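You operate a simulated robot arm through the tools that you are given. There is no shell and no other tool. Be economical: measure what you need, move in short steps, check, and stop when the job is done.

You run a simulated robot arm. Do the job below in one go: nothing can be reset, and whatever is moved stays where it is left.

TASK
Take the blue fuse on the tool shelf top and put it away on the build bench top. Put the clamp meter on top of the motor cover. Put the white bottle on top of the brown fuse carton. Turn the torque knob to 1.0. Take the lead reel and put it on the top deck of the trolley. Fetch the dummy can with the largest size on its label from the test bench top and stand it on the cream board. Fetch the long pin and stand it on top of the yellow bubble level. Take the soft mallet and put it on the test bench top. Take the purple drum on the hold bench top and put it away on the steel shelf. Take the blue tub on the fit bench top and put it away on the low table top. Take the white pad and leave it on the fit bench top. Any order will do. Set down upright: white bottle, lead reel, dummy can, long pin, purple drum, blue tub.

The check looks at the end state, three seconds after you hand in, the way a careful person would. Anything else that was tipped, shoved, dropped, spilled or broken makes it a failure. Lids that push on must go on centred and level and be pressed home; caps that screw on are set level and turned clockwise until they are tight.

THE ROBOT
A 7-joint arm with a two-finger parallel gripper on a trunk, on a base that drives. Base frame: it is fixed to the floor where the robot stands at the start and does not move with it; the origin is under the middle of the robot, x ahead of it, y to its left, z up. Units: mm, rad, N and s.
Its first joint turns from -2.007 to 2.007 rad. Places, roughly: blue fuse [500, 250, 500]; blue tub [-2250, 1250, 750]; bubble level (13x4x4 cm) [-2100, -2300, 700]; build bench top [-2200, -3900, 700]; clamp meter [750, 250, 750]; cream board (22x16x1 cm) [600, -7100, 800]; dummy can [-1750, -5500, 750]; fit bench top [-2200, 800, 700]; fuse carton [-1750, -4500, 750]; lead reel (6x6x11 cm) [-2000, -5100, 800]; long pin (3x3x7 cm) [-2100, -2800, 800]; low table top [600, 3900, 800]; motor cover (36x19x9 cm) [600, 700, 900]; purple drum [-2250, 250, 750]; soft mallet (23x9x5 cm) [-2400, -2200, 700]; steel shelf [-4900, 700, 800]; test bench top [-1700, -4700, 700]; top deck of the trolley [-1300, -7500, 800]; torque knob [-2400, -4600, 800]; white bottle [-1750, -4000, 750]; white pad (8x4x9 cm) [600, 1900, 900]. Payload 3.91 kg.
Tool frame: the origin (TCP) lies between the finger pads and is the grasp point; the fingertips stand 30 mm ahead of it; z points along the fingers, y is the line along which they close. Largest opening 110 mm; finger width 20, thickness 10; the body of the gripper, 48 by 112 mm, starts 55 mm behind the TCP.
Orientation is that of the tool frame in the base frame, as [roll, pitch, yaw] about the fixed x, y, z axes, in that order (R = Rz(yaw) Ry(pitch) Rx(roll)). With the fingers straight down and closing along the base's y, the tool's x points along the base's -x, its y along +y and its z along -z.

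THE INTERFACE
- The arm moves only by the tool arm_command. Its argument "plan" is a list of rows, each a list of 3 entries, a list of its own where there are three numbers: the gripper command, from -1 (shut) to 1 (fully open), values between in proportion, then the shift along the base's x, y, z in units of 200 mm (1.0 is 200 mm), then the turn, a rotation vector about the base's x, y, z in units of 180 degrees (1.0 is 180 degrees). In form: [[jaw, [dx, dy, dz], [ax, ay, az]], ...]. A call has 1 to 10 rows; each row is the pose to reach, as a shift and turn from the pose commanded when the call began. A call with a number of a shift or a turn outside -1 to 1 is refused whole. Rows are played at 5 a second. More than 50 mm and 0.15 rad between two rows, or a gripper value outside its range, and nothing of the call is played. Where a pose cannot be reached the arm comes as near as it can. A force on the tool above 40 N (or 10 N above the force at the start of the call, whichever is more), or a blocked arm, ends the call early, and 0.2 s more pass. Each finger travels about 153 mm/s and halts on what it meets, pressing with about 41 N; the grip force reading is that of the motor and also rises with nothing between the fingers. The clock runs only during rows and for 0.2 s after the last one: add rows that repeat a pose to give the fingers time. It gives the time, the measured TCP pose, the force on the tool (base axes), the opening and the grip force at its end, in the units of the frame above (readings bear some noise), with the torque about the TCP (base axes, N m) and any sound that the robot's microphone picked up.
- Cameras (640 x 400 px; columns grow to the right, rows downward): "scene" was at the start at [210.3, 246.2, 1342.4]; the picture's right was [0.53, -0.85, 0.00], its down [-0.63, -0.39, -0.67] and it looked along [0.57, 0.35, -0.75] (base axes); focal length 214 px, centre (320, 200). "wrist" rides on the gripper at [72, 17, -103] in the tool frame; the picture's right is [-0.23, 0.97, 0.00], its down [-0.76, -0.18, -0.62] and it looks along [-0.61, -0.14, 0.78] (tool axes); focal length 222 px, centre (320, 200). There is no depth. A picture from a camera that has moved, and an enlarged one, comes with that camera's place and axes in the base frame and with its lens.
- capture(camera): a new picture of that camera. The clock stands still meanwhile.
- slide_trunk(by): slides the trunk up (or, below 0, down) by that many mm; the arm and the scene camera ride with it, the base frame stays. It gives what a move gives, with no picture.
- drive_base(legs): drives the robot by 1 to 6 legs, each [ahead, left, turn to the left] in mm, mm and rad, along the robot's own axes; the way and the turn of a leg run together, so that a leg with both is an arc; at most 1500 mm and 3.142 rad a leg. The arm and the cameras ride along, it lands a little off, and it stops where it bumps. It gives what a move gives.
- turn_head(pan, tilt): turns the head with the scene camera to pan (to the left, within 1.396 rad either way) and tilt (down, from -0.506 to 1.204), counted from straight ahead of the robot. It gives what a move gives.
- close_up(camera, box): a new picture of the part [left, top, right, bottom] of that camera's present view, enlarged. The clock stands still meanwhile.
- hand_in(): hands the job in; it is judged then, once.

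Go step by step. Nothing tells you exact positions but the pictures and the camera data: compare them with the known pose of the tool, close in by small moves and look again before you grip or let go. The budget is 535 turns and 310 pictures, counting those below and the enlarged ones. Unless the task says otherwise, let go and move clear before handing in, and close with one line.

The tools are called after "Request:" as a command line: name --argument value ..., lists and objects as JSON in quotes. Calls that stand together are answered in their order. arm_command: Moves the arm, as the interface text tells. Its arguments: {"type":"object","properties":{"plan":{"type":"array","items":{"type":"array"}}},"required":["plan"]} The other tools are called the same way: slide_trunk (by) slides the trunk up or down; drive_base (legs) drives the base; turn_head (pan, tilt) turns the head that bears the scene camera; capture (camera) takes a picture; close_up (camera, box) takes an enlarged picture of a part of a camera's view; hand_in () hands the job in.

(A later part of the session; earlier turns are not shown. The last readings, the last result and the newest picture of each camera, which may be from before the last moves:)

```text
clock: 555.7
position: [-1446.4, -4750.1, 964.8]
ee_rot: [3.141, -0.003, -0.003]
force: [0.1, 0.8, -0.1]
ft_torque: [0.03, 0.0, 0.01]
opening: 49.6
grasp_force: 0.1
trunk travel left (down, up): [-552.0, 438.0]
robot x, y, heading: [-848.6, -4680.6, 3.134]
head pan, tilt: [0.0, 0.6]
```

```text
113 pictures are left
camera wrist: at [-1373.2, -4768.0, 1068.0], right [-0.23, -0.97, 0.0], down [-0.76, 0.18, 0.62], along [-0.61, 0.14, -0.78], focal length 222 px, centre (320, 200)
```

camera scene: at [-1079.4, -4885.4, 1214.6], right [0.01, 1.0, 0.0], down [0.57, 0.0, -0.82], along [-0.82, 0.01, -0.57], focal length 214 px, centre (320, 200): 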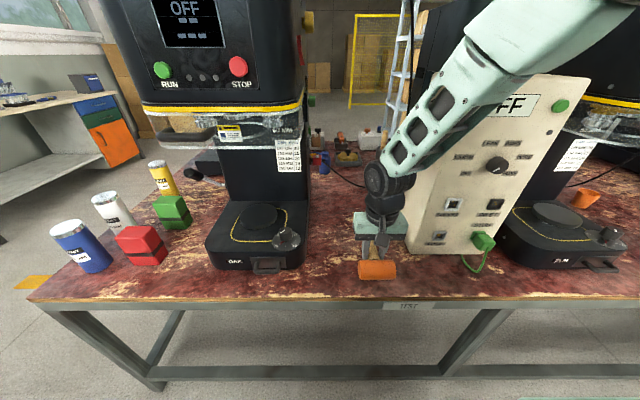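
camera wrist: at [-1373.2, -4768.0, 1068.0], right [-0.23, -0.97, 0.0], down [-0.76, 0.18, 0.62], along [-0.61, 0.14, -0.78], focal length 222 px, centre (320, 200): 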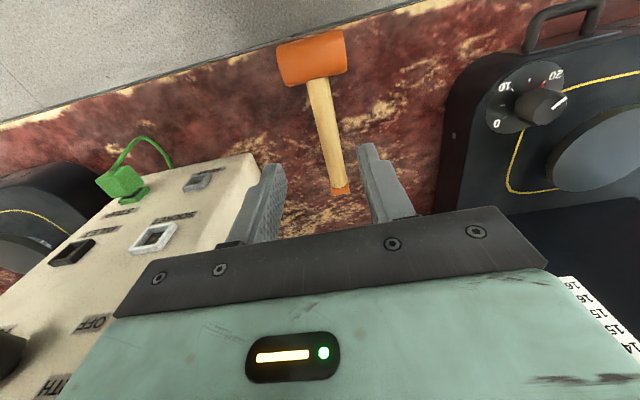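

Mallet placed. Heading north up the front aisle for the clamp meter.

Request:
drive_base --legs '[[-310, 0, 0], [0, -1450, 0], [0, -1450, 0], [0, -1450, 0], [0, -500, 0]]'

Request:
drive_base --legs '[[0, 0, -1.571], [0, 0, -1.571]]'

Request:
slide_trunk --by 200

Request:
turn_head --pan 0.2 --tilt 0.6

Request:
capture --camera "scene"

```text
clock: 580.8
position: [-1200.1, 89.1, 964.4]
ee_rot: [-3.141, -0.003, 0.018]
force: [-0.2, 0.4, -0.5]
ft_torque: [-0.01, -0.02, 0.03]
opening: 49.7
grasp_force: 0.2
trunk travel left (down, up): [-552.0, 438.0]
robot x, y, heading: [-602.8, 168.8, -3.129]
head pan, tilt: [0.0, 0.6]
```

```text
clock: 588.8
position: [-9.2, 254.1, 964.5]
ee_rot: [-3.141, 0.0, -3.116]
force: [0.3, -0.1, -1.0]
ft_torque: [-0.01, -0.02, -0.01]
opening: 49.4
grasp_force: 0.1
trunk travel left (down, up): [-552.0, 438.0]
robot x, y, heading: [-600.8, 169.8, 0.018]
head pan, tilt: [0.0, 0.6]
```

```text
clock: 591.0
position: [-9.1, 253.7, 1165.6]
ee_rot: [3.141, -0.001, -3.117]
force: [0.4, 0.2, 0.4]
ft_torque: [-0.02, 0.01, 0.01]
opening: 49.4
grasp_force: 0.0
trunk travel left (down, up): [-752.0, 238.0]
robot x, y, heading: [-601.6, 166.8, 0.013]
head pan, tilt: [0.0, 0.6]
```

```text
clock: 591.7
position: [-7.8, 253.3, 1164.7]
ee_rot: [3.141, -0.003, -3.116]
force: [0.0, 1.7, 0.8]
ft_torque: [-0.04, 0.0, 0.02]
opening: 49.4
grasp_force: 0.1
trunk travel left (down, up): [-752.0, 238.0]
robot x, y, heading: [-603.6, 168.8, 0.02]
head pan, tilt: [0.201, 0.6]
```

```text
112 pictures are left
camera scene: at [-378.3, 396.0, 1414.6], right [0.22, -0.98, 0.0], down [-0.55, -0.12, -0.83], along [0.81, 0.18, -0.56], focal length 214 px, centre (320, 200)
```

scene: 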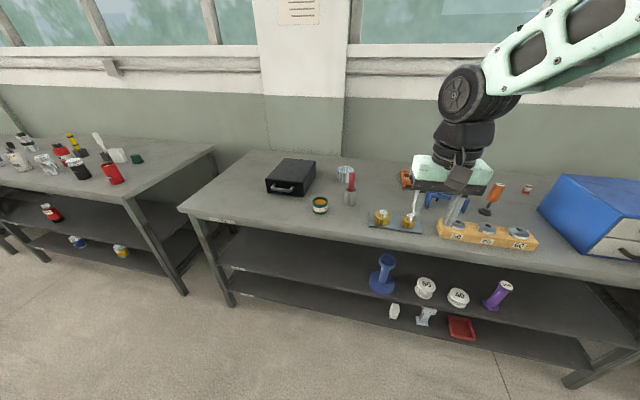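

Request:
drive_base --legs '[[0, -90, -0.018], [540, 0, 0]]'

Request:
arm_command --plan '[[0.2, [0.2, 0, -0.1], [0, 0, -0.008]], [0.2, [0.4, 0, -0.2], [0, 0, -0.008]], [0.2, [0.4, 0, -0.35], [0, 0, -0.008]]]'

Request:
capture --camera "wrist"

Request:
turn_head --pan 0.0 --tilt 0.8

Request:
capture --camera "scene"

```text
clock: 595.5
position: [534.7, 153.4, 1164.1]
ee_rot: [3.141, -0.001, -3.135]
force: [0.3, -1.1, -0.5]
ft_torque: [-0.02, -0.03, -0.02]
opening: 49.5
grasp_force: 0.0
trunk travel left (down, up): [-752.0, 238.0]
robot x, y, heading: [-65.0, 79.7, 0.0]
head pan, tilt: [0.201, 0.6]
```

```text
clock: 596.3
position: [615.7, 153.1, 1093.8]
ee_rot: [3.141, 0.0, 3.123]
force: [-0.3, -0.2, -1.4]
ft_torque: [0.02, 0.0, 0.02]
opening: 65.8
grasp_force: 0.0
trunk travel left (down, up): [-752.0, 238.0]
robot x, y, heading: [-62.3, 79.4, 0.0]
head pan, tilt: [0.201, 0.6]
```

```text
111 pictures are left
camera wrist: at [543.3, 170.4, 1196.8], right [0.25, 0.97, 0.0], down [0.76, -0.19, 0.62], along [0.6, -0.15, -0.78], focal length 222 px, centre (320, 200)
```

wrist: 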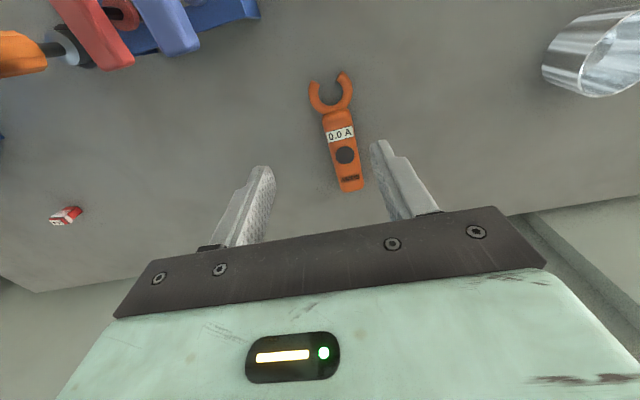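

```text
clock: 597.0
position: [613.8, 152.8, 1095.0]
ee_rot: [-3.141, -0.004, 3.123]
force: [-0.4, 0.1, -0.2]
ft_torque: [-0.01, -0.01, 0.02]
opening: 66.5
grasp_force: 0.0
trunk travel left (down, up): [-752.0, 238.0]
robot x, y, heading: [-63.6, 76.5, 0.005]
head pan, tilt: [0.0, 0.799]
```

```text
110 pictures are left
camera scene: at [161.5, 285.2, 1397.8], right [0.0, -1.0, 0.0], down [-0.72, 0.0, -0.7], along [0.7, 0.0, -0.72], focal length 214 px, centre (320, 200)
```

scene: 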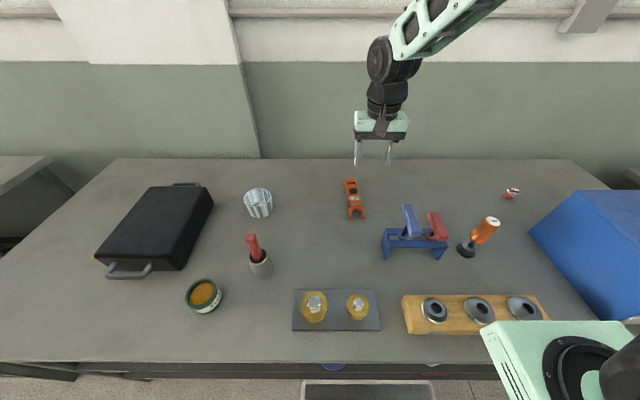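

Request:
arm_command --plan '[[0.2, [0.2, 0.03, -0.1], [0, 0, 0]], [0.2, [0.4, 0.06, -0.2], [0, 0, 0]], [0.2, [0.5, 0.08, -0.4], [0, 0, 0]], [0.2, [0.5, 0.08, -0.6], [0, 0, 0]], [0.2, [0.5, 0.08, -0.8], [0, 0, 0]], [0.2, [0.5, 0.08, -0.98], [0, 0, 0]], [0.2, [0.5, 0.08, -0.98], [0, 0, 0]]]'

Request:
capture --camera "wrist"

Request:
close_up --camera "scene" --box '[300, 120, 420, 240]'

```text
clock: 598.6
position: [714.0, 169.6, 896.7]
ee_rot: [-3.141, -0.002, 3.121]
force: [0.0, -0.3, 0.5]
ft_torque: [0.0, 0.0, 0.04]
opening: 65.8
grasp_force: 0.0
trunk travel left (down, up): [-752.0, 238.0]
robot x, y, heading: [-61.3, 75.4, 0.002]
head pan, tilt: [0.0, 0.799]
```

```text
109 pictures are left
camera wrist: at [642.9, 186.7, 1001.1], right [0.25, 0.97, 0.0], down [0.76, -0.19, 0.62], along [0.6, -0.15, -0.78], focal length 222 px, centre (320, 200)
```

wrist: 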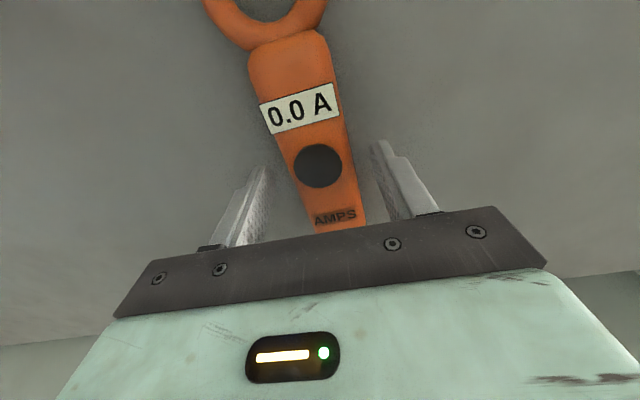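

```text
3.33 times, centred on (360, 180) of scene
camera zoom: at [161.5, 285.1, 1397.7], right [0.0, -1.0, 0.0], down [-0.72, 0.0, -0.7], along [0.7, 0.0, -0.72], focal length 715 px, centre (187, 267)
```

zoom: 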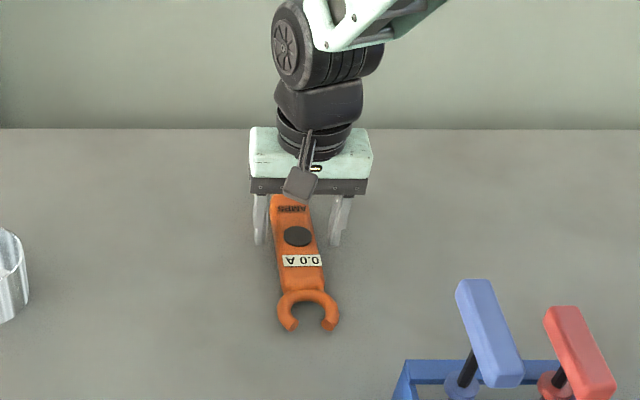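

Request:
arm_command --plan '[[0.2, [-0.06, -0.01, -0.08], [0, 0, 0]], [0.2, [-0.06, -0.01, -0.13], [0, 0, 0]], [0.2, [-0.06, -0.01, -0.13], [0, 0, 0]]]'

Request:
capture --camera "wrist"

```text
clock: 599.3
position: [704.0, 168.9, 879.7]
ee_rot: [3.14, 0.0, 3.121]
force: [-12.1, -2.2, 24.2]
ft_torque: [-0.96, 0.62, -0.5]
opening: 67.3
grasp_force: 1.0
trunk travel left (down, up): [-752.0, 238.0]
robot x, y, heading: [-62.8, 78.7, 0.001]
head pan, tilt: [0.0, 0.799]
stopped in row 3: the force on the tool passed its limit (the readings are from after the stop); the commanded pose is now the measured one
```

```text
107 pictures are left
camera wrist: at [631.1, 185.6, 983.2], right [0.25, 0.97, 0.0], down [0.76, -0.19, 0.62], along [0.61, -0.15, -0.78], focal length 222 px, centre (320, 200)
```

wrist: 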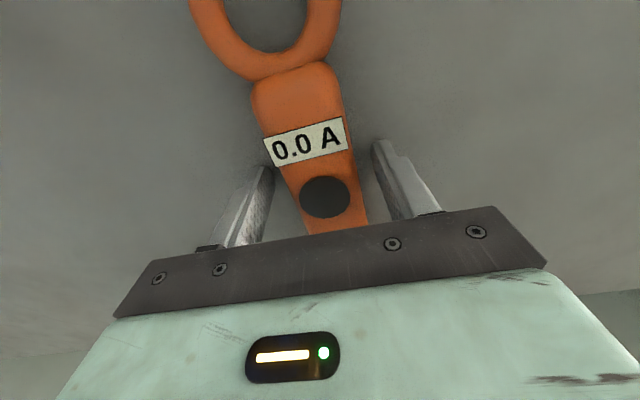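

Request:
arm_command --plan '[[0.2, [0, 0, 0.025], [0, 0, 0]], [0, [0, 0, 0.025], [0, 0, 0]], [-0.3, [0, 0, 0.025], [0, 0, 0]], [-0.6, [0, 0, 0.025], [0, 0, 0]], [-0.8, [0, 0, 0.025], [0, 0, 0]], [-0.8, [0, 0, 0.025], [0, 0, 0]]]'

Request:
arm_command --plan '[[-0.8, [0, 0, 0.2], [0, 0, 0]], [-0.8, [0, 0, 0.4], [0, 0, 0]], [-0.8, [0, 0, 0.6], [0, 0, 0]], [-0.8, [0, 0, 0.8], [0, 0, 0]]]'

Request:
capture --camera "wrist"

```text
clock: 600.7
position: [703.9, 167.9, 882.7]
ee_rot: [3.139, 0.002, 3.123]
force: [0.0, 0.7, -0.2]
ft_torque: [0.01, 0.0, 0.0]
opening: 43.5
grasp_force: 41.0
trunk travel left (down, up): [-752.0, 238.0]
robot x, y, heading: [-62.3, 79.6, 0.001]
head pan, tilt: [0.0, 0.799]
```

```text
clock: 601.7
position: [705.1, 167.2, 1043.0]
ee_rot: [-3.141, 0.002, 3.121]
force: [0.4, 0.7, -2.8]
ft_torque: [0.02, 0.02, -0.05]
opening: 43.5
grasp_force: 40.7
trunk travel left (down, up): [-752.0, 238.0]
robot x, y, heading: [-64.8, 79.7, 0.0]
head pan, tilt: [0.0, 0.799]
```

```text
106 pictures are left
camera wrist: at [633.4, 185.3, 1146.0], right [0.25, 0.97, 0.0], down [0.76, -0.19, 0.62], along [0.61, -0.15, -0.78], focal length 222 px, centre (320, 200)
```

wrist: 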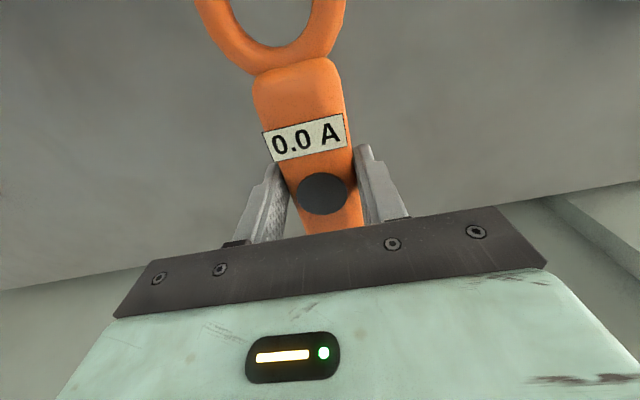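

Request:
slide_trunk --by 80

Request:
drive_base --legs '[[0, 545, 0], [-140, 0, 0]]'

Request:
capture --camera "wrist"

Request:
turn_head --pan -0.1 --tilt 0.8

Request:
capture --camera "scene"

```text
clock: 602.9
position: [704.4, 167.9, 1123.2]
ee_rot: [3.141, 0.0, 3.121]
force: [-0.8, -1.3, -0.7]
ft_torque: [-0.01, -0.03, -0.03]
opening: 43.7
grasp_force: 41.3
trunk travel left (down, up): [-832.0, 158.0]
robot x, y, heading: [-65.3, 81.3, 0.008]
head pan, tilt: [0.0, 0.799]
```

```text
clock: 606.9
position: [560.8, 714.4, 1123.1]
ee_rot: [3.139, 0.003, 3.13]
force: [0.6, -0.4, -2.3]
ft_torque: [-0.01, 0.05, 0.03]
opening: 43.8
grasp_force: 41.5
trunk travel left (down, up): [-832.0, 158.0]
robot x, y, heading: [-206.0, 618.4, 0.01]
head pan, tilt: [0.0, 0.799]
```

```text
105 pictures are left
camera wrist: at [489.4, 731.4, 1225.7], right [0.24, 0.97, 0.0], down [0.76, -0.19, 0.62], along [0.61, -0.15, -0.78], focal length 222 px, centre (320, 200)
```

wrist: 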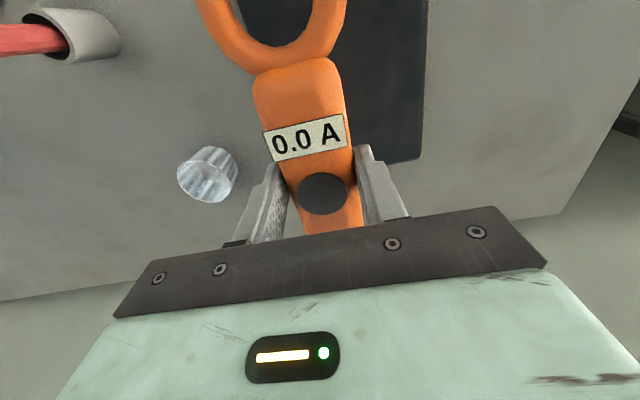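

```text
clock: 607.6
position: [560.9, 713.6, 1122.3]
ee_rot: [3.14, 0.002, 3.129]
force: [0.1, 0.4, -2.4]
ft_torque: [-0.01, 0.0, 0.0]
opening: 43.8
grasp_force: 41.0
trunk travel left (down, up): [-832.0, 158.0]
robot x, y, heading: [-207.1, 621.4, 0.009]
head pan, tilt: [-0.099, 0.799]
```

```text
104 pictures are left
camera scene: at [16.5, 819.8, 1477.7], right [-0.09, -1.0, 0.0], down [-0.71, 0.06, -0.7], along [0.69, -0.06, -0.72], focal length 214 px, centre (320, 200)
```

scene: 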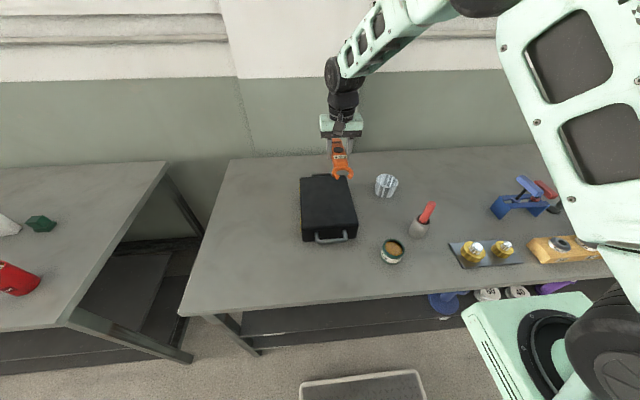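

Request:
arm_command --plan '[[-0.8, [-0.06, 0.11, 0], [0, 0, 0]], [-0.8, [-0.13, 0.22, 0], [0, 0, 0]], [-0.8, [-0.13, 0.22, -0.2], [0, 0, 0]], [-0.8, [-0.13, 0.22, -0.4], [0, 0, 0]], [-0.8, [-0.13, 0.22, -0.6], [0, 0, 0]], [-0.8, [-0.13, 0.22, -0.6], [0, 0, 0]]]'

Request:
capture --camera "wrist"

Request:
close_up --camera "scene" --box '[270, 110, 390, 250]'

```text
clock: 609.0
position: [535.1, 758.4, 1002.9]
ee_rot: [3.141, 0.002, 3.128]
force: [0.6, 0.1, -2.9]
ft_torque: [-0.01, 0.0, 0.0]
opening: 43.7
grasp_force: 40.8
trunk travel left (down, up): [-832.0, 158.0]
robot x, y, heading: [-204.1, 619.8, 0.007]
head pan, tilt: [-0.099, 0.799]
```

```text
103 pictures are left
camera wrist: at [462.9, 775.1, 1106.3], right [0.24, 0.97, 0.0], down [0.76, -0.19, 0.63], along [0.61, -0.15, -0.78], focal length 222 px, centre (320, 200)
```

wrist: 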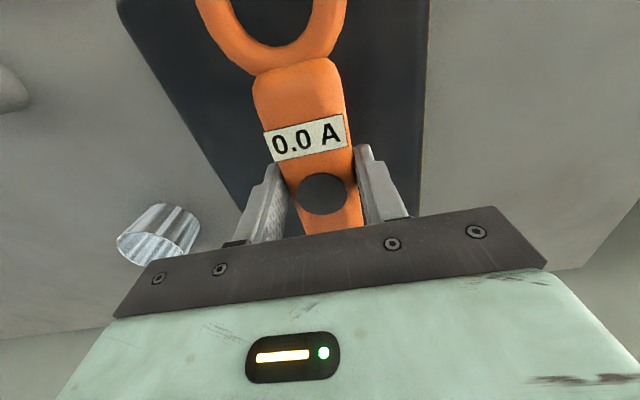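

```text
2.86 times, centred on (330, 180) of scene
camera zoom: at [16.5, 819.8, 1477.7], right [-0.09, -1.0, 0.0], down [-0.71, 0.06, -0.7], along [0.69, -0.06, -0.72], focal length 613 px, centre (291, 257)
```

zoom: 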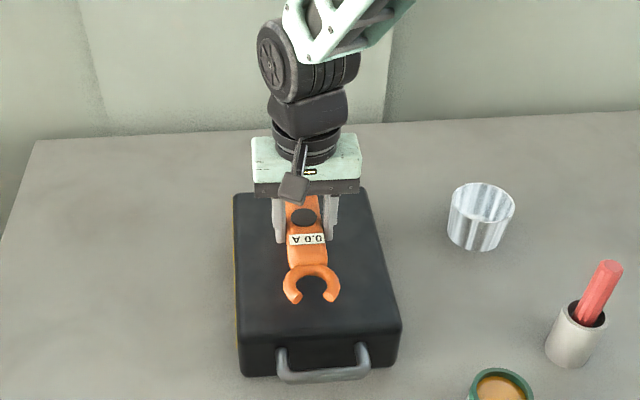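

Request:
arm_command --plan '[[-0.8, [0, 0, -0.08], [0, 0, 0]], [-0.8, [0, 0, -0.12], [0, 0, 0]], [-0.8, [0, 0, -0.12], [0, 0, 0]]]'

Request:
arm_command --plan '[[-0.8, [0, 0, -0.025], [0, 0, 0]], [-0.8, [0, 0, -0.025], [0, 0, 0]]]'

Request:
arm_command --plan '[[-0.8, [0, 0, -0.025], [0, 0, 0]], [-0.8, [0, 0, -0.025], [0, 0, 0]]]'

```text
clock: 609.8
position: [534.4, 757.2, 978.4]
ee_rot: [3.139, 0.004, 3.13]
force: [-0.3, 0.6, -1.7]
ft_torque: [-0.01, 0.01, -0.04]
opening: 43.6
grasp_force: 40.6
trunk travel left (down, up): [-832.0, 158.0]
robot x, y, heading: [-204.1, 618.1, 0.01]
head pan, tilt: [-0.099, 0.799]
```

```text
clock: 610.4
position: [535.2, 758.2, 974.7]
ee_rot: [3.138, 0.004, 3.13]
force: [0.4, -0.4, -2.6]
ft_torque: [-0.01, 0.05, -0.02]
opening: 43.5
grasp_force: 41.1
trunk travel left (down, up): [-832.0, 158.0]
robot x, y, heading: [-204.3, 619.1, 0.005]
head pan, tilt: [-0.099, 0.799]
```

```text
clock: 611.0
position: [533.9, 759.1, 969.0]
ee_rot: [3.141, 0.0, 3.129]
force: [0.3, 0.6, -2.1]
ft_torque: [0.0, 0.0, 0.01]
opening: 43.7
grasp_force: 40.9
trunk travel left (down, up): [-832.0, 158.0]
robot x, y, heading: [-208.0, 622.7, 0.014]
head pan, tilt: [-0.099, 0.799]
```

Request:
arm_command --plan '[[-0.8, [0, 0, -0.025], [0, 0, 0]], [-0.8, [0, 0, -0.025], [0, 0, 0]]]'

Request:
arm_command --plan '[[-0.8, [0, 0, -0.025], [0, 0, 0]], [-0.8, [0, 0, -0.025], [0, 0, 0]]]'

Request:
arm_command --plan '[[-0.8, [0, 0, -0.02], [0, 0, 0]], [-0.8, [0, 0, -0.02], [0, 0, 0]]]'

```text
clock: 611.6
position: [535.0, 758.9, 966.7]
ee_rot: [3.138, 0.006, 3.129]
force: [-5.1, -3.0, 28.5]
ft_torque: [-0.26, 0.62, 0.08]
opening: 43.5
grasp_force: 41.2
trunk travel left (down, up): [-832.0, 158.0]
robot x, y, heading: [-206.0, 621.3, 0.008]
head pan, tilt: [-0.099, 0.799]
```

```text
clock: 611.9
position: [535.8, 759.1, 964.1]
ee_rot: [3.138, 0.008, 3.13]
force: [-4.6, -0.2, 16.6]
ft_torque: [-0.43, 0.34, -0.2]
opening: 43.6
grasp_force: 41.0
trunk travel left (down, up): [-832.0, 158.0]
robot x, y, heading: [-209.4, 622.4, 0.007]
head pan, tilt: [-0.099, 0.799]
stopped in row 1: the force on the tool passed its limit (the readings are from after the stop); the commanded pose is now the measured one
```

```text
clock: 612.4
position: [536.2, 759.8, 965.0]
ee_rot: [3.137, 0.008, 3.129]
force: [-6.9, -1.4, 20.6]
ft_torque: [-0.63, 0.7, -0.22]
opening: 43.4
grasp_force: 40.5
trunk travel left (down, up): [-832.0, 158.0]
robot x, y, heading: [-206.4, 622.2, 0.013]
head pan, tilt: [-0.099, 0.799]
stopped in row 2: the force on the tool passed its limit (the readings are from after the stop); the commanded pose is now the measured one
```

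Request:
arm_command --plan '[[-0.1, [0, 0, 0.005], [0, 0, 0]], [0.1, [0, 0, 0.01], [0, 0, 0]], [0.2, [0, 0, 0.01], [0, 0, 0]], [0.2, [0, 0, 0.2], [0, 0, 0]], [0.2, [0, 0, 0.4], [0, 0, 0]], [0.2, [0, 0, 0.6], [0, 0, 0]], [0.2, [0, 0, 0.8], [0, 0, 0]]]'

Request:
drive_base --legs '[[-350, 0, 0]]'

Request:
turn_head --pan 0.3 --tilt 0.6

Request:
capture --camera "scene"

```text
clock: 614.0
position: [537.3, 759.6, 1123.8]
ee_rot: [3.138, 0.007, 3.129]
force: [0.1, -0.4, -0.8]
ft_torque: [-0.02, 0.02, -0.03]
opening: 65.9
grasp_force: 0.0
trunk travel left (down, up): [-832.0, 158.0]
robot x, y, heading: [-208.3, 620.3, 0.01]
head pan, tilt: [-0.099, 0.799]
```

```text
clock: 616.2
position: [185.6, 756.4, 1123.6]
ee_rot: [3.137, 0.008, 3.128]
force: [0.2, 0.0, 0.3]
ft_torque: [0.02, -0.01, -0.01]
opening: 66.0
grasp_force: 0.0
trunk travel left (down, up): [-832.0, 158.0]
robot x, y, heading: [-556.1, 619.5, 0.01]
head pan, tilt: [-0.099, 0.799]
```

```text
clock: 617.1
position: [184.9, 756.5, 1124.6]
ee_rot: [3.138, 0.009, 3.13]
force: [-0.5, -0.8, 0.0]
ft_torque: [0.0, 0.02, 0.0]
opening: 66.1
grasp_force: 0.1
trunk travel left (down, up): [-832.0, 158.0]
robot x, y, heading: [-558.0, 617.5, 0.008]
head pan, tilt: [0.3, 0.6]
```

```text
101 pictures are left
camera scene: at [-332.2, 850.6, 1494.6], right [0.3, -0.95, 0.0], down [-0.54, -0.17, -0.82], along [0.79, 0.25, -0.57], focal length 214 px, centre (320, 200)
```

scene: 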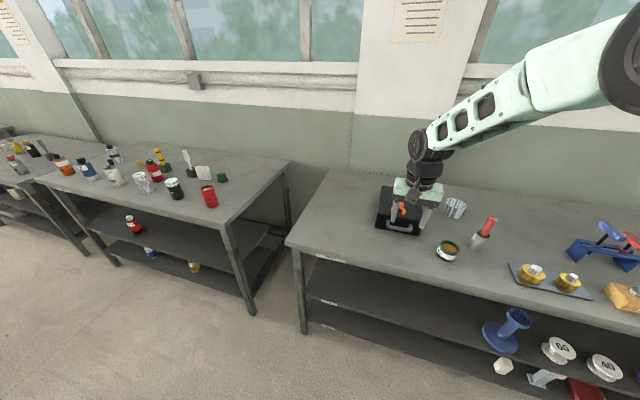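

Request:
drive_base --legs '[[0, 1100, 0]]'

Request:
turn_head --pan -0.1 --tilt 0.65

Request:
capture --camera "scene"

Request:
capture --camera "wrist"

```text
clock: 622.7
position: [169.7, 1861.8, 1123.1]
ee_rot: [3.138, 0.008, 3.138]
force: [0.7, -0.7, -0.1]
ft_torque: [0.01, 0.01, 0.03]
opening: 65.8
grasp_force: 0.1
trunk travel left (down, up): [-832.0, 158.0]
robot x, y, heading: [-570.5, 1717.9, 0.016]
head pan, tilt: [0.3, 0.6]
```

```text
clock: 623.6
position: [170.5, 1861.7, 1123.4]
ee_rot: [3.138, 0.009, 3.137]
force: [0.2, 0.4, -0.4]
ft_torque: [-0.02, 0.01, -0.02]
opening: 66.1
grasp_force: 0.1
trunk travel left (down, up): [-832.0, 158.0]
robot x, y, heading: [-571.8, 1718.5, 0.015]
head pan, tilt: [-0.099, 0.649]
```

```text
100 pictures are left
camera scene: at [-345.5, 1917.6, 1490.3], right [-0.08, -1.0, 0.0], down [-0.6, 0.05, -0.8], along [0.79, -0.07, -0.6], focal length 214 px, centre (320, 200)
```

scene: 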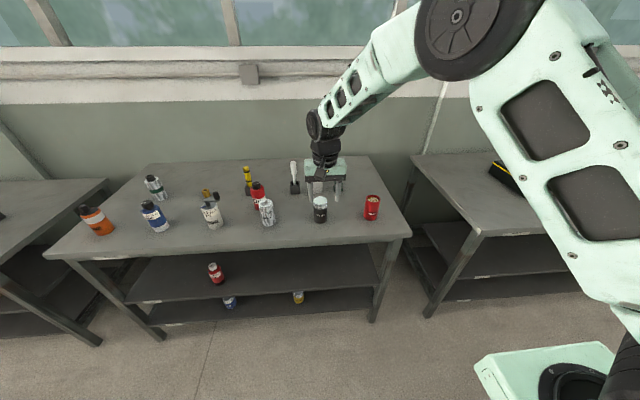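

```text
99 pictures are left
camera wrist: at [97.4, 1878.4, 1226.0], right [0.23, 0.97, 0.01], down [0.76, -0.18, 0.63], along [0.61, -0.14, -0.78], focal length 222 px, centre (320, 200)
```

wrist: 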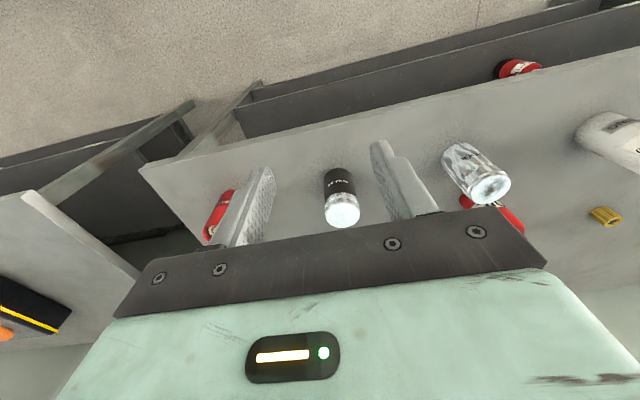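

Request:
drive_base --legs '[[0, -280, -0.016]]'

Request:
turn_head --pan 0.2 --tilt 0.6

Request:
close_up --camera "scene" --box '[180, 110, 420, 260]'

```text
clock: 625.6
position: [175.2, 1566.9, 1122.6]
ee_rot: [3.138, 0.009, 3.118]
force: [0.9, 1.1, -0.7]
ft_torque: [-0.05, 0.0, 0.0]
opening: 66.0
grasp_force: 0.1
trunk travel left (down, up): [-832.0, 158.0]
robot x, y, heading: [-571.7, 1435.8, -0.007]
head pan, tilt: [-0.099, 0.649]
```

```text
clock: 626.4
position: [174.0, 1567.5, 1124.5]
ee_rot: [3.139, 0.009, 3.118]
force: [0.2, -0.2, -0.7]
ft_torque: [-0.02, -0.02, 0.04]
opening: 66.0
grasp_force: 0.0
trunk travel left (down, up): [-832.0, 158.0]
robot x, y, heading: [-570.8, 1436.7, -0.001]
head pan, tilt: [0.201, 0.6]
```

```text
2.67 times, centred on (300, 185) of scene
camera zoom: at [-339.5, 1658.0, 1494.6], right [0.2, -0.98, 0.0], down [-0.55, -0.11, -0.82], along [0.81, 0.16, -0.57], focal length 572 px, centre (373, 240)
```

zoom: 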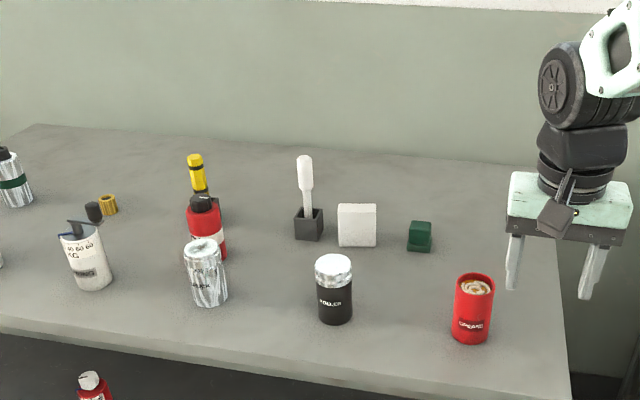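

Request:
drive_base --legs '[[0, 302, 0], [395, 0, 0]]'

Request:
arm_command --plan '[[0.85, [0, 0, -0.2], [0, 0, 0]], [0.85, [0, 0, -0.4], [0, 0, 0]], [0.85, [0, 0, -0.6], [0, 0, 0]]]'

Request:
capture --camera "wrist"

```text
clock: 630.5
position: [573.1, 1859.3, 1124.1]
ee_rot: [3.137, 0.008, 3.11]
force: [-0.6, 0.4, 0.3]
ft_torque: [0.03, 0.03, 0.04]
opening: 66.0
grasp_force: 0.1
trunk travel left (down, up): [-832.0, 158.0]
robot x, y, heading: [-171.4, 1738.1, -0.004]
head pan, tilt: [0.201, 0.6]
```

```text
clock: 631.3
position: [573.0, 1858.2, 1004.5]
ee_rot: [3.136, 0.011, 3.111]
force: [-0.4, -0.2, 1.1]
ft_torque: [0.0, -0.01, -0.03]
opening: 101.7
grasp_force: 0.0
trunk travel left (down, up): [-832.0, 158.0]
robot x, y, heading: [-176.9, 1733.7, -0.009]
head pan, tilt: [0.201, 0.6]
```

```text
97 pictures are left
camera wrist: at [500.7, 1877.6, 1106.7], right [0.26, 0.97, 0.01], down [0.75, -0.2, 0.63], along [0.61, -0.16, -0.78], focal length 222 px, centre (320, 200)
```

wrist: 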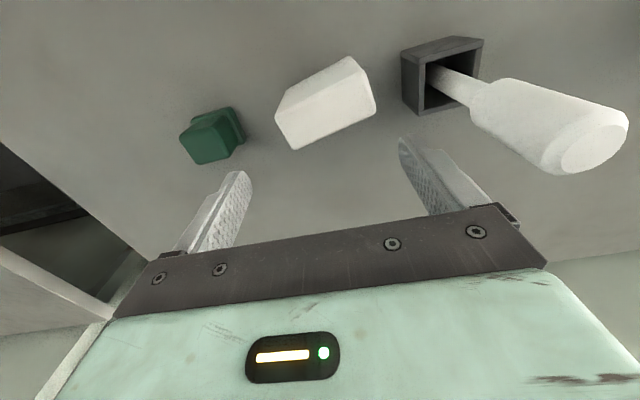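

Request:
arm_command --plan '[[0.85, [-0.05, 0.03, 0], [0, 0, 0.045]], [0.85, [-0.105, 0.065, 0], [0, 0, 0.09]], [0.85, [-0.105, 0.065, -0.2], [0, 0, 0.09]], [0.85, [-0.105, 0.065, -0.3], [0, 0, 0.09]], [0.85, [-0.105, 0.065, -0.3], [0, 0, 0.09]]]'

Request:
capture --camera "wrist"

```text
clock: 632.5
position: [551.8, 1873.2, 943.7]
ee_rot: [3.137, 0.01, -2.89]
force: [1.4, 0.7, 0.2]
ft_torque: [-0.01, -0.02, -0.04]
opening: 101.9
grasp_force: 0.0
trunk travel left (down, up): [-832.0, 158.0]
robot x, y, heading: [-174.0, 1737.1, -0.011]
head pan, tilt: [0.201, 0.6]
```

```text
96 pictures are left
camera wrist: at [477.9, 1869.6, 1046.6], right [-0.02, 1.0, 0.01], down [0.78, 0.01, 0.63], along [0.63, 0.02, -0.78], focal length 222 px, centre (320, 200)
```

wrist: 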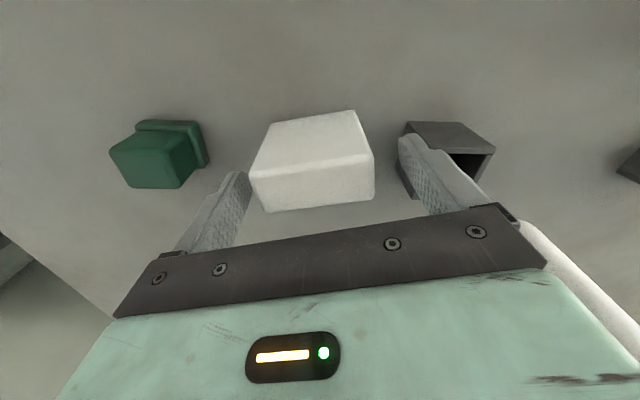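

Request:
arm_command --plan '[[0.85, [0, 0, -0.07], [0, 0, 0]], [0.6, [0, 0, -0.07], [0, 0, 0]], [0.3, [0, 0, -0.07], [0, 0, 0]], [0.1, [0, 0, -0.07], [0, 0, 0]], [0, [0, 0, -0.07], [0, 0, 0]], [0, [0, 0, -0.07], [0, 0, 0]]]'

Request:
arm_command --plan '[[0, [0, 0, 0.2], [0, 0, 0]], [0, [0, 0, 0.4], [0, 0, 0]], [0, [0, 0, 0.6], [0, 0, 0]], [0, [0, 0, 0.8], [0, 0, 0]], [0, [0, 0, 1.0], [0, 0, 0]]]'

Request:
capture --camera "wrist"

```text
clock: 633.9
position: [552.0, 1871.9, 930.8]
ee_rot: [3.139, 0.009, -2.891]
force: [-0.4, -0.7, 2.5]
ft_torque: [-0.17, -0.07, 0.02]
opening: 71.8
grasp_force: 41.5
trunk travel left (down, up): [-832.0, 158.0]
robot x, y, heading: [-174.7, 1735.9, -0.007]
head pan, tilt: [0.201, 0.6]
```

```text
clock: 635.1
position: [550.9, 1872.8, 1128.0]
ee_rot: [3.139, 0.006, -2.891]
force: [0.3, -0.6, -0.7]
ft_torque: [-0.03, 0.02, -0.01]
opening: 71.6
grasp_force: 40.8
trunk travel left (down, up): [-832.0, 158.0]
robot x, y, heading: [-175.0, 1734.3, -0.007]
head pan, tilt: [0.201, 0.6]
```

```text
95 pictures are left
camera wrist: at [477.0, 1869.7, 1231.4], right [-0.02, 1.0, 0.01], down [0.78, 0.01, 0.63], along [0.63, 0.02, -0.78], focal length 222 px, centre (320, 200)
```

wrist: 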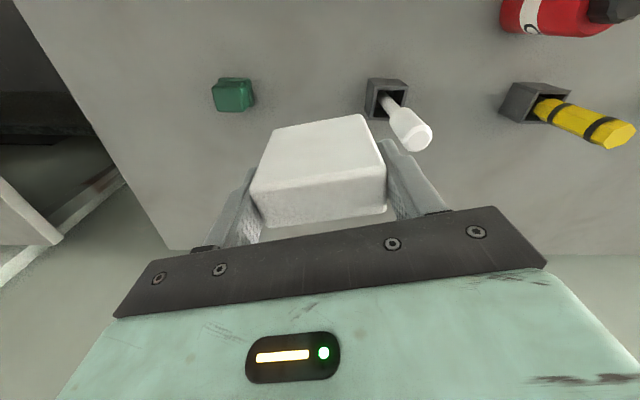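

Pad held. Looking for the north-end passage to the back side.

Request:
drive_base --legs '[[-400, 0, 0], [0, 0, 1.571]]'

Request:
turn_head --pan 0.4 --tilt 0.3

Request:
capture --camera "scene"

```text
clock: 641.4
position: [-715.0, 2461.6, 1128.3]
ee_rot: [3.138, 0.008, -1.316]
force: [-0.1, -0.6, -0.6]
ft_torque: [-0.01, 0.01, 0.0]
opening: 71.1
grasp_force: 41.5
trunk travel left (down, up): [-832.0, 158.0]
robot x, y, heading: [-570.7, 1735.3, 1.566]
head pan, tilt: [0.201, 0.6]
```

```text
clock: 642.2
position: [-715.2, 2462.3, 1129.4]
ee_rot: [3.138, 0.01, -1.314]
force: [0.2, -0.6, -0.3]
ft_torque: [0.04, -0.01, -0.02]
opening: 71.2
grasp_force: 40.7
trunk travel left (down, up): [-832.0, 158.0]
robot x, y, heading: [-575.2, 1738.4, 1.566]
head pan, tilt: [0.4, 0.3]
```

```text
94 pictures are left
camera scene: at [-811.7, 1967.2, 1522.0], right [0.92, 0.38, 0.0], down [0.11, -0.27, -0.95], along [-0.37, 0.88, -0.3], focal length 214 px, centre (320, 200)
```

scene: 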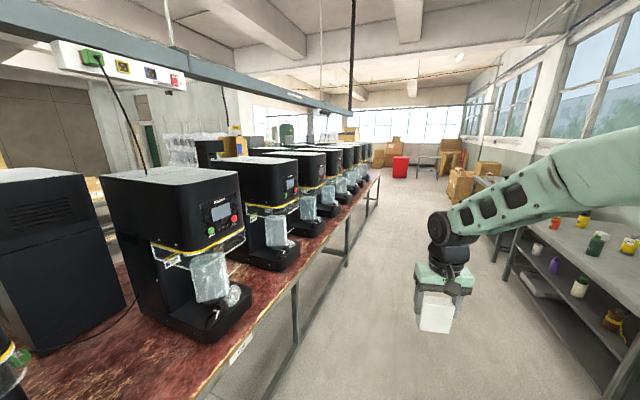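

Request:
drive_base --legs '[[1500, 0, 0], [1500, 0, 0], [1500, 0, 0], [300, 0, 0], [0, 0, 1.571]]'

Request:
turn_head --pan 0.1 --tilt 0.35

Request:
capture --camera "scene"

```text
clock: 669.2
position: [-1254.2, 6414.5, 1129.2]
ee_rot: [3.138, 0.007, 0.241]
force: [0.2, -0.1, -0.1]
ft_torque: [-0.01, -0.02, 0.0]
opening: 71.3
grasp_force: 41.3
trunk travel left (down, up): [-832.0, 158.0]
robot x, y, heading: [-529.6, 6544.3, 3.117]
head pan, tilt: [0.4, 0.3]
```

```text
clock: 670.0
position: [-1255.1, 6414.8, 1128.9]
ee_rot: [3.139, 0.007, 0.241]
force: [-0.1, 0.6, -0.5]
ft_torque: [-0.01, -0.02, 0.0]
opening: 71.2
grasp_force: 41.1
trunk travel left (down, up): [-832.0, 158.0]
robot x, y, heading: [-530.8, 6541.0, 3.124]
head pan, tilt: [0.099, 0.351]
```

```text
93 pictures are left
camera scene: at [-767.4, 6335.8, 1517.4], right [-0.08, 1.0, 0.0], down [0.34, 0.03, -0.94], along [-0.94, -0.07, -0.34], focal length 214 px, centre (320, 200)
```

scene: 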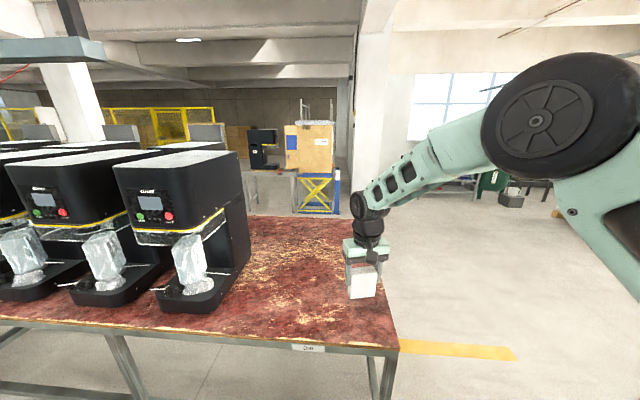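

Request:
drive_base --legs '[[0, -780, 0], [1400, 0, 0], [1300, 0, 0], [0, 0, 1.571]]'

Request:
turn_head --pan 0.0 --tilt 0.35

Request:
capture --camera "scene"

```text
clock: 690.8
position: [-3047.2, 6638.9, 1128.8]
ee_rot: [3.138, 0.008, 1.854]
force: [0.8, 0.0, -1.4]
ft_torque: [0.0, 0.0, 0.02]
opening: 71.0
grasp_force: 41.4
trunk travel left (down, up): [-832.0, 158.0]
robot x, y, heading: [-3206.5, 7354.2, -1.548]
head pan, tilt: [0.099, 0.351]
```

```text
clock: 691.5
position: [-3047.8, 6637.4, 1128.0]
ee_rot: [3.139, 0.009, 1.855]
force: [-1.0, 0.0, -0.7]
ft_torque: [-0.02, 0.01, -0.03]
opening: 71.0
grasp_force: 40.9
trunk travel left (down, up): [-832.0, 158.0]
robot x, y, heading: [-3212.4, 7354.0, -1.548]
head pan, tilt: [0.0, 0.351]
```

```text
92 pictures are left
camera scene: at [-2998.3, 7126.4, 1517.4], right [-1.0, -0.02, 0.0], down [-0.01, 0.34, -0.94], along [0.02, -0.94, -0.34], focal length 214 px, centre (320, 200)
```

scene: 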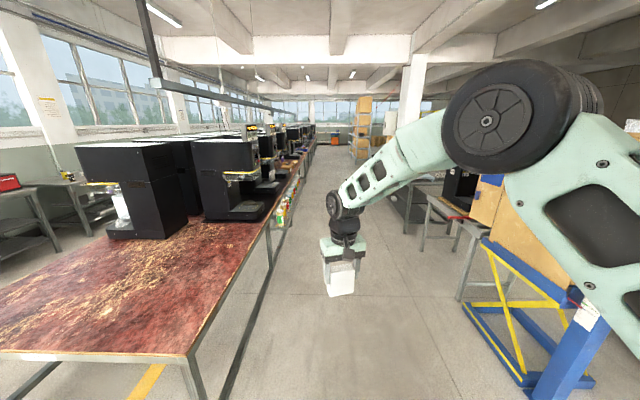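

Request:
drive_base --legs '[[0, 0, -0.023], [1500, 0, 0], [1500, 0, 0], [1500, 0, 0], [1300, 0, 0]]'

Request:
drive_base --legs '[[0, -120, 0], [0, 0, 1.571]]'

Request:
turn_head --pan -0.1 --tilt 0.5

Request:
capture --camera "scene"

```text
clock: 719.5
position: [-3114.5, 820.7, 1129.1]
ee_rot: [3.138, 0.009, 1.822]
force: [0.1, 0.1, -0.1]
ft_torque: [0.05, -0.02, 0.0]
opening: 71.1
grasp_force: 41.2
trunk travel left (down, up): [-832.0, 158.0]
robot x, y, heading: [-3255.7, 1546.2, -1.583]
head pan, tilt: [0.0, 0.351]
```

```text
clock: 724.5
position: [-2649.4, 1687.3, 1128.6]
ee_rot: [3.138, 0.008, -2.886]
force: [-0.2, 0.2, -1.0]
ft_torque: [0.04, -0.03, 0.01]
opening: 71.1
grasp_force: 41.0
trunk travel left (down, up): [-832.0, 158.0]
robot x, y, heading: [-3371.1, 1544.9, -0.003]
head pan, tilt: [0.0, 0.351]
```

```text
clock: 725.2
position: [-2649.1, 1687.4, 1129.3]
ee_rot: [3.139, 0.008, -2.886]
force: [-0.1, 0.0, -1.0]
ft_torque: [0.0, -0.02, 0.01]
opening: 71.2
grasp_force: 41.4
trunk travel left (down, up): [-832.0, 158.0]
robot x, y, heading: [-3374.9, 1544.1, -0.009]
head pan, tilt: [-0.099, 0.499]
```

```text
91 pictures are left
camera scene: at [-3137.7, 1741.0, 1503.7], right [-0.11, -0.99, 0.0], down [-0.48, 0.05, -0.88], along [0.87, -0.09, -0.48], focal length 214 px, centre (320, 200)
```

scene: 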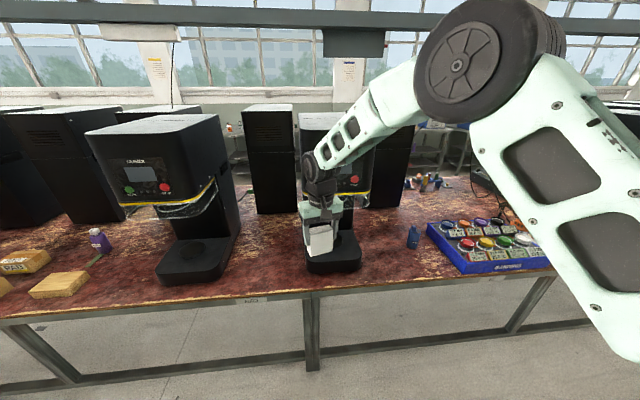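

Request:
drive_base --legs '[[0, -450, 0]]'

Request:
turn_head --pan -0.35 --tilt 0.55

Request:
capture --camera "scene"

Request:
close_up --camera "scene" --box '[120, 180, 380, 342]'

```text
clock: 728.0
position: [-2653.1, 1237.7, 1128.0]
ee_rot: [3.138, 0.008, -2.887]
force: [-0.8, -0.6, -1.4]
ft_torque: [-0.02, 0.01, 0.0]
opening: 71.0
grasp_force: 41.8
trunk travel left (down, up): [-832.0, 158.0]
robot x, y, heading: [-3374.5, 1100.1, -0.009]
head pan, tilt: [-0.099, 0.499]
```

```text
clock: 728.7
position: [-2652.2, 1237.4, 1127.6]
ee_rot: [3.139, 0.009, -2.886]
force: [-0.2, 0.4, -1.3]
ft_torque: [-0.03, 0.0, -0.03]
opening: 71.2
grasp_force: 41.1
trunk travel left (down, up): [-832.0, 158.0]
robot x, y, heading: [-3375.9, 1095.9, -0.012]
head pan, tilt: [-0.351, 0.55]
```

```text
90 pictures are left
camera scene: at [-3147.2, 1269.4, 1499.1], right [-0.35, -0.94, 0.0], down [-0.49, 0.18, -0.85], along [0.8, -0.3, -0.52], focal length 214 px, centre (320, 200)
```

scene: 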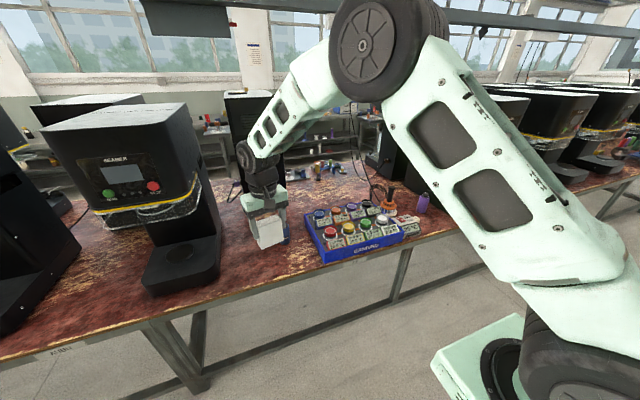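

```text
2.46 times, centred on (250, 261) of scene
camera zoom: at [-3147.2, 1269.4, 1499.1], right [-0.35, -0.94, 0.0], down [-0.49, 0.18, -0.85], along [0.8, -0.3, -0.52], focal length 528 px, centre (492, 50)
```

zoom: 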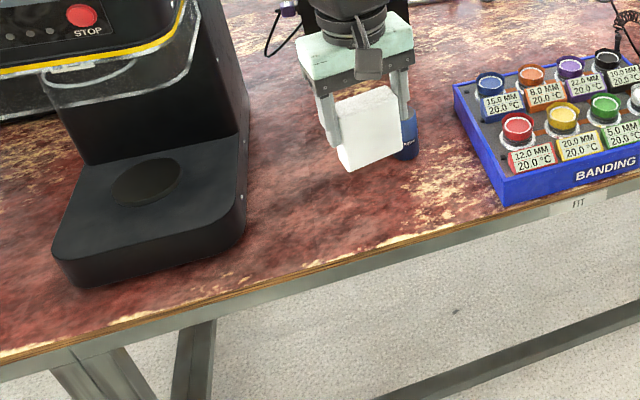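

FIT section found (tub near (−2310, 1139)). I'll set the pad in front of it at (−2450, 1110).

Request:
drive_base --legs '[[0, -125, 0.01], [200, 0, 0]]'

Request:
slide_trunk --by -270

Request:
capture --camera "scene"

Request:
capture --camera "wrist"

```text
clock: 731.2
position: [-2450.8, 1121.6, 1128.3]
ee_rot: [3.139, 0.009, -2.876]
force: [0.7, -0.2, -0.7]
ft_torque: [0.0, -0.01, -0.01]
opening: 71.0
grasp_force: 41.1
trunk travel left (down, up): [-832.0, 158.0]
robot x, y, heading: [-3172.1, 973.9, 0.009]
head pan, tilt: [-0.351, 0.55]
```

```text
clock: 734.0
position: [-2450.7, 1121.3, 858.1]
ee_rot: [3.138, 0.01, -2.877]
force: [0.6, -1.1, -0.4]
ft_torque: [0.0, -0.01, -0.02]
opening: 71.0
grasp_force: 40.9
trunk travel left (down, up): [-562.0, 428.0]
robot x, y, heading: [-3171.8, 969.7, 0.002]
head pan, tilt: [-0.351, 0.55]
```

```text
88 pictures are left
camera scene: at [-2946.2, 1147.4, 1229.1], right [-0.34, -0.94, 0.0], down [-0.49, 0.18, -0.85], along [0.8, -0.29, -0.52], focal length 214 px, centre (320, 200)
```

scene: 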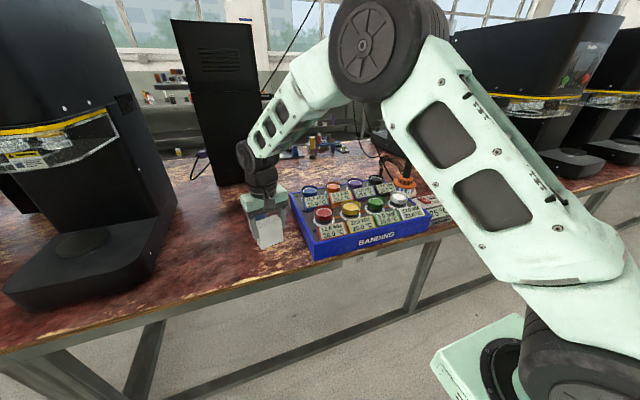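

```text
87 pictures are left
camera wrist: at [-2525.3, 1117.3, 961.3], right [-0.04, 1.0, 0.01], down [0.78, 0.02, 0.63], along [0.63, 0.03, -0.78], focal length 222 px, centre (320, 200)
```

wrist: 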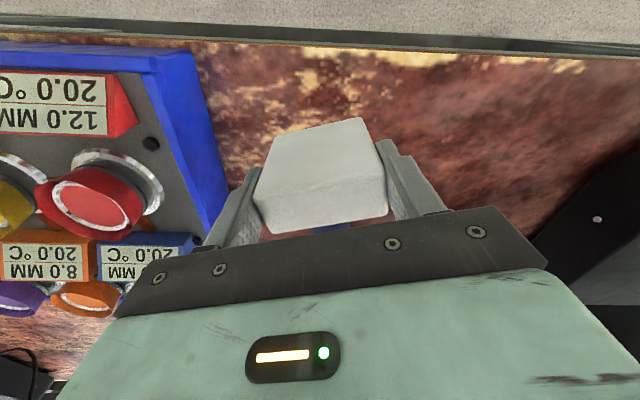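

Request:
arm_command --plan '[[0, [0, 0, -0.12], [0, 0, 0]], [0, [0, 0, -0.21], [0, 0, 0]], [0, [0, 0, -0.21], [0, 0, 0]]]'

Request:
arm_command --plan '[[0, [0, 0, -0.03], [0, 0, 0]], [0, [0, 0, -0.03], [0, 0, 0]]]'

```text
clock: 734.8
position: [-2451.6, 1121.8, 816.8]
ee_rot: [3.136, 0.009, -2.877]
force: [0.2, -0.3, -0.2]
ft_torque: [0.0, 0.02, -0.02]
opening: 70.8
grasp_force: 40.7
trunk travel left (down, up): [-562.0, 428.0]
robot x, y, heading: [-3175.0, 970.1, 0.001]
head pan, tilt: [-0.351, 0.55]
```

```text
clock: 735.4
position: [-2451.1, 1121.0, 810.5]
ee_rot: [3.139, 0.008, -2.878]
force: [0.2, -0.7, -1.0]
ft_torque: [0.04, -0.02, 0.0]
opening: 71.1
grasp_force: 40.7
trunk travel left (down, up): [-562.0, 428.0]
robot x, y, heading: [-3172.2, 971.9, 0.011]
head pan, tilt: [-0.351, 0.55]
```

Request:
arm_command --plan '[[0, [0, 0, -0.025], [0, 0, 0]], [0, [0, 0, -0.025], [0, 0, 0]]]'

Request:
arm_command --plan '[[0, [0, 0, -0.025], [0, 0, 0]], [0, [0, 0, -0.025], [0, 0, 0]]]'

```text
clock: 736.0
position: [-2452.1, 1121.2, 805.2]
ee_rot: [3.138, 0.009, -2.877]
force: [-0.5, 0.1, -0.4]
ft_torque: [-0.02, 0.06, 0.0]
opening: 71.2
grasp_force: 40.9
trunk travel left (down, up): [-562.0, 428.0]
robot x, y, heading: [-3173.2, 971.9, 0.003]
head pan, tilt: [-0.351, 0.55]
```

```text
clock: 736.6
position: [-2450.6, 1121.3, 799.8]
ee_rot: [3.14, 0.009, -2.877]
force: [0.2, -0.7, -0.4]
ft_torque: [0.01, -0.01, -0.02]
opening: 71.1
grasp_force: 41.8
trunk travel left (down, up): [-562.0, 428.0]
robot x, y, heading: [-3172.1, 972.7, 0.003]
head pan, tilt: [-0.351, 0.55]
```

Request:
arm_command --plan '[[0, [0, 0, -0.03], [0, 0, 0]], [0, [0, 0, -0.06], [0, 0, 0]]]'

Request:
arm_command --plan '[[0, [0, 0, -0.03], [0, 0, 0]], [0, [0, 0, -0.03], [0, 0, 0]]]'

Request:
close_up --camera "scene" --box '[220, 170, 320, 270]'

```text
clock: 737.2
position: [-2452.2, 1121.2, 791.0]
ee_rot: [3.138, 0.01, -2.877]
force: [-3.6, -1.3, 14.2]
ft_torque: [-0.57, 0.13, -0.1]
opening: 71.5
grasp_force: 40.6
trunk travel left (down, up): [-562.0, 428.0]
robot x, y, heading: [-3170.4, 975.4, -0.001]
head pan, tilt: [-0.351, 0.55]
```

```text
clock: 737.8
position: [-2450.9, 1120.9, 785.7]
ee_rot: [3.138, 0.014, -2.877]
force: [2.1, -0.3, 30.6]
ft_torque: [-0.19, -0.28, -0.01]
opening: 71.5
grasp_force: 41.4
trunk travel left (down, up): [-562.0, 428.0]
robot x, y, heading: [-3168.6, 971.9, 0.005]
head pan, tilt: [-0.351, 0.55]
```

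```text
4.00 times, centred on (270, 220) of scene
camera zoom: at [-2947.2, 1147.2, 1229.6], right [-0.34, -0.94, 0.0], down [-0.49, 0.18, -0.85], along [0.8, -0.29, -0.52], focal length 858 px, centre (520, 120)
```

zoom: 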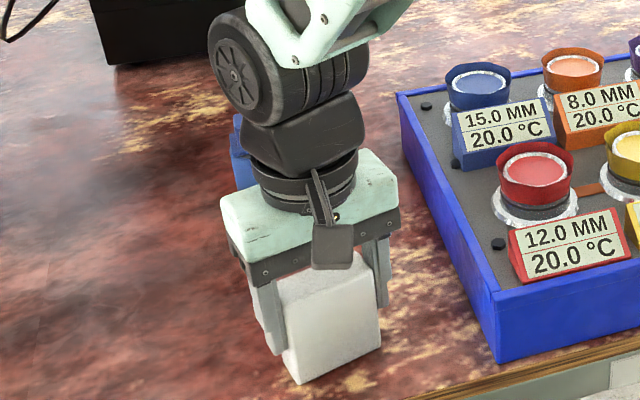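

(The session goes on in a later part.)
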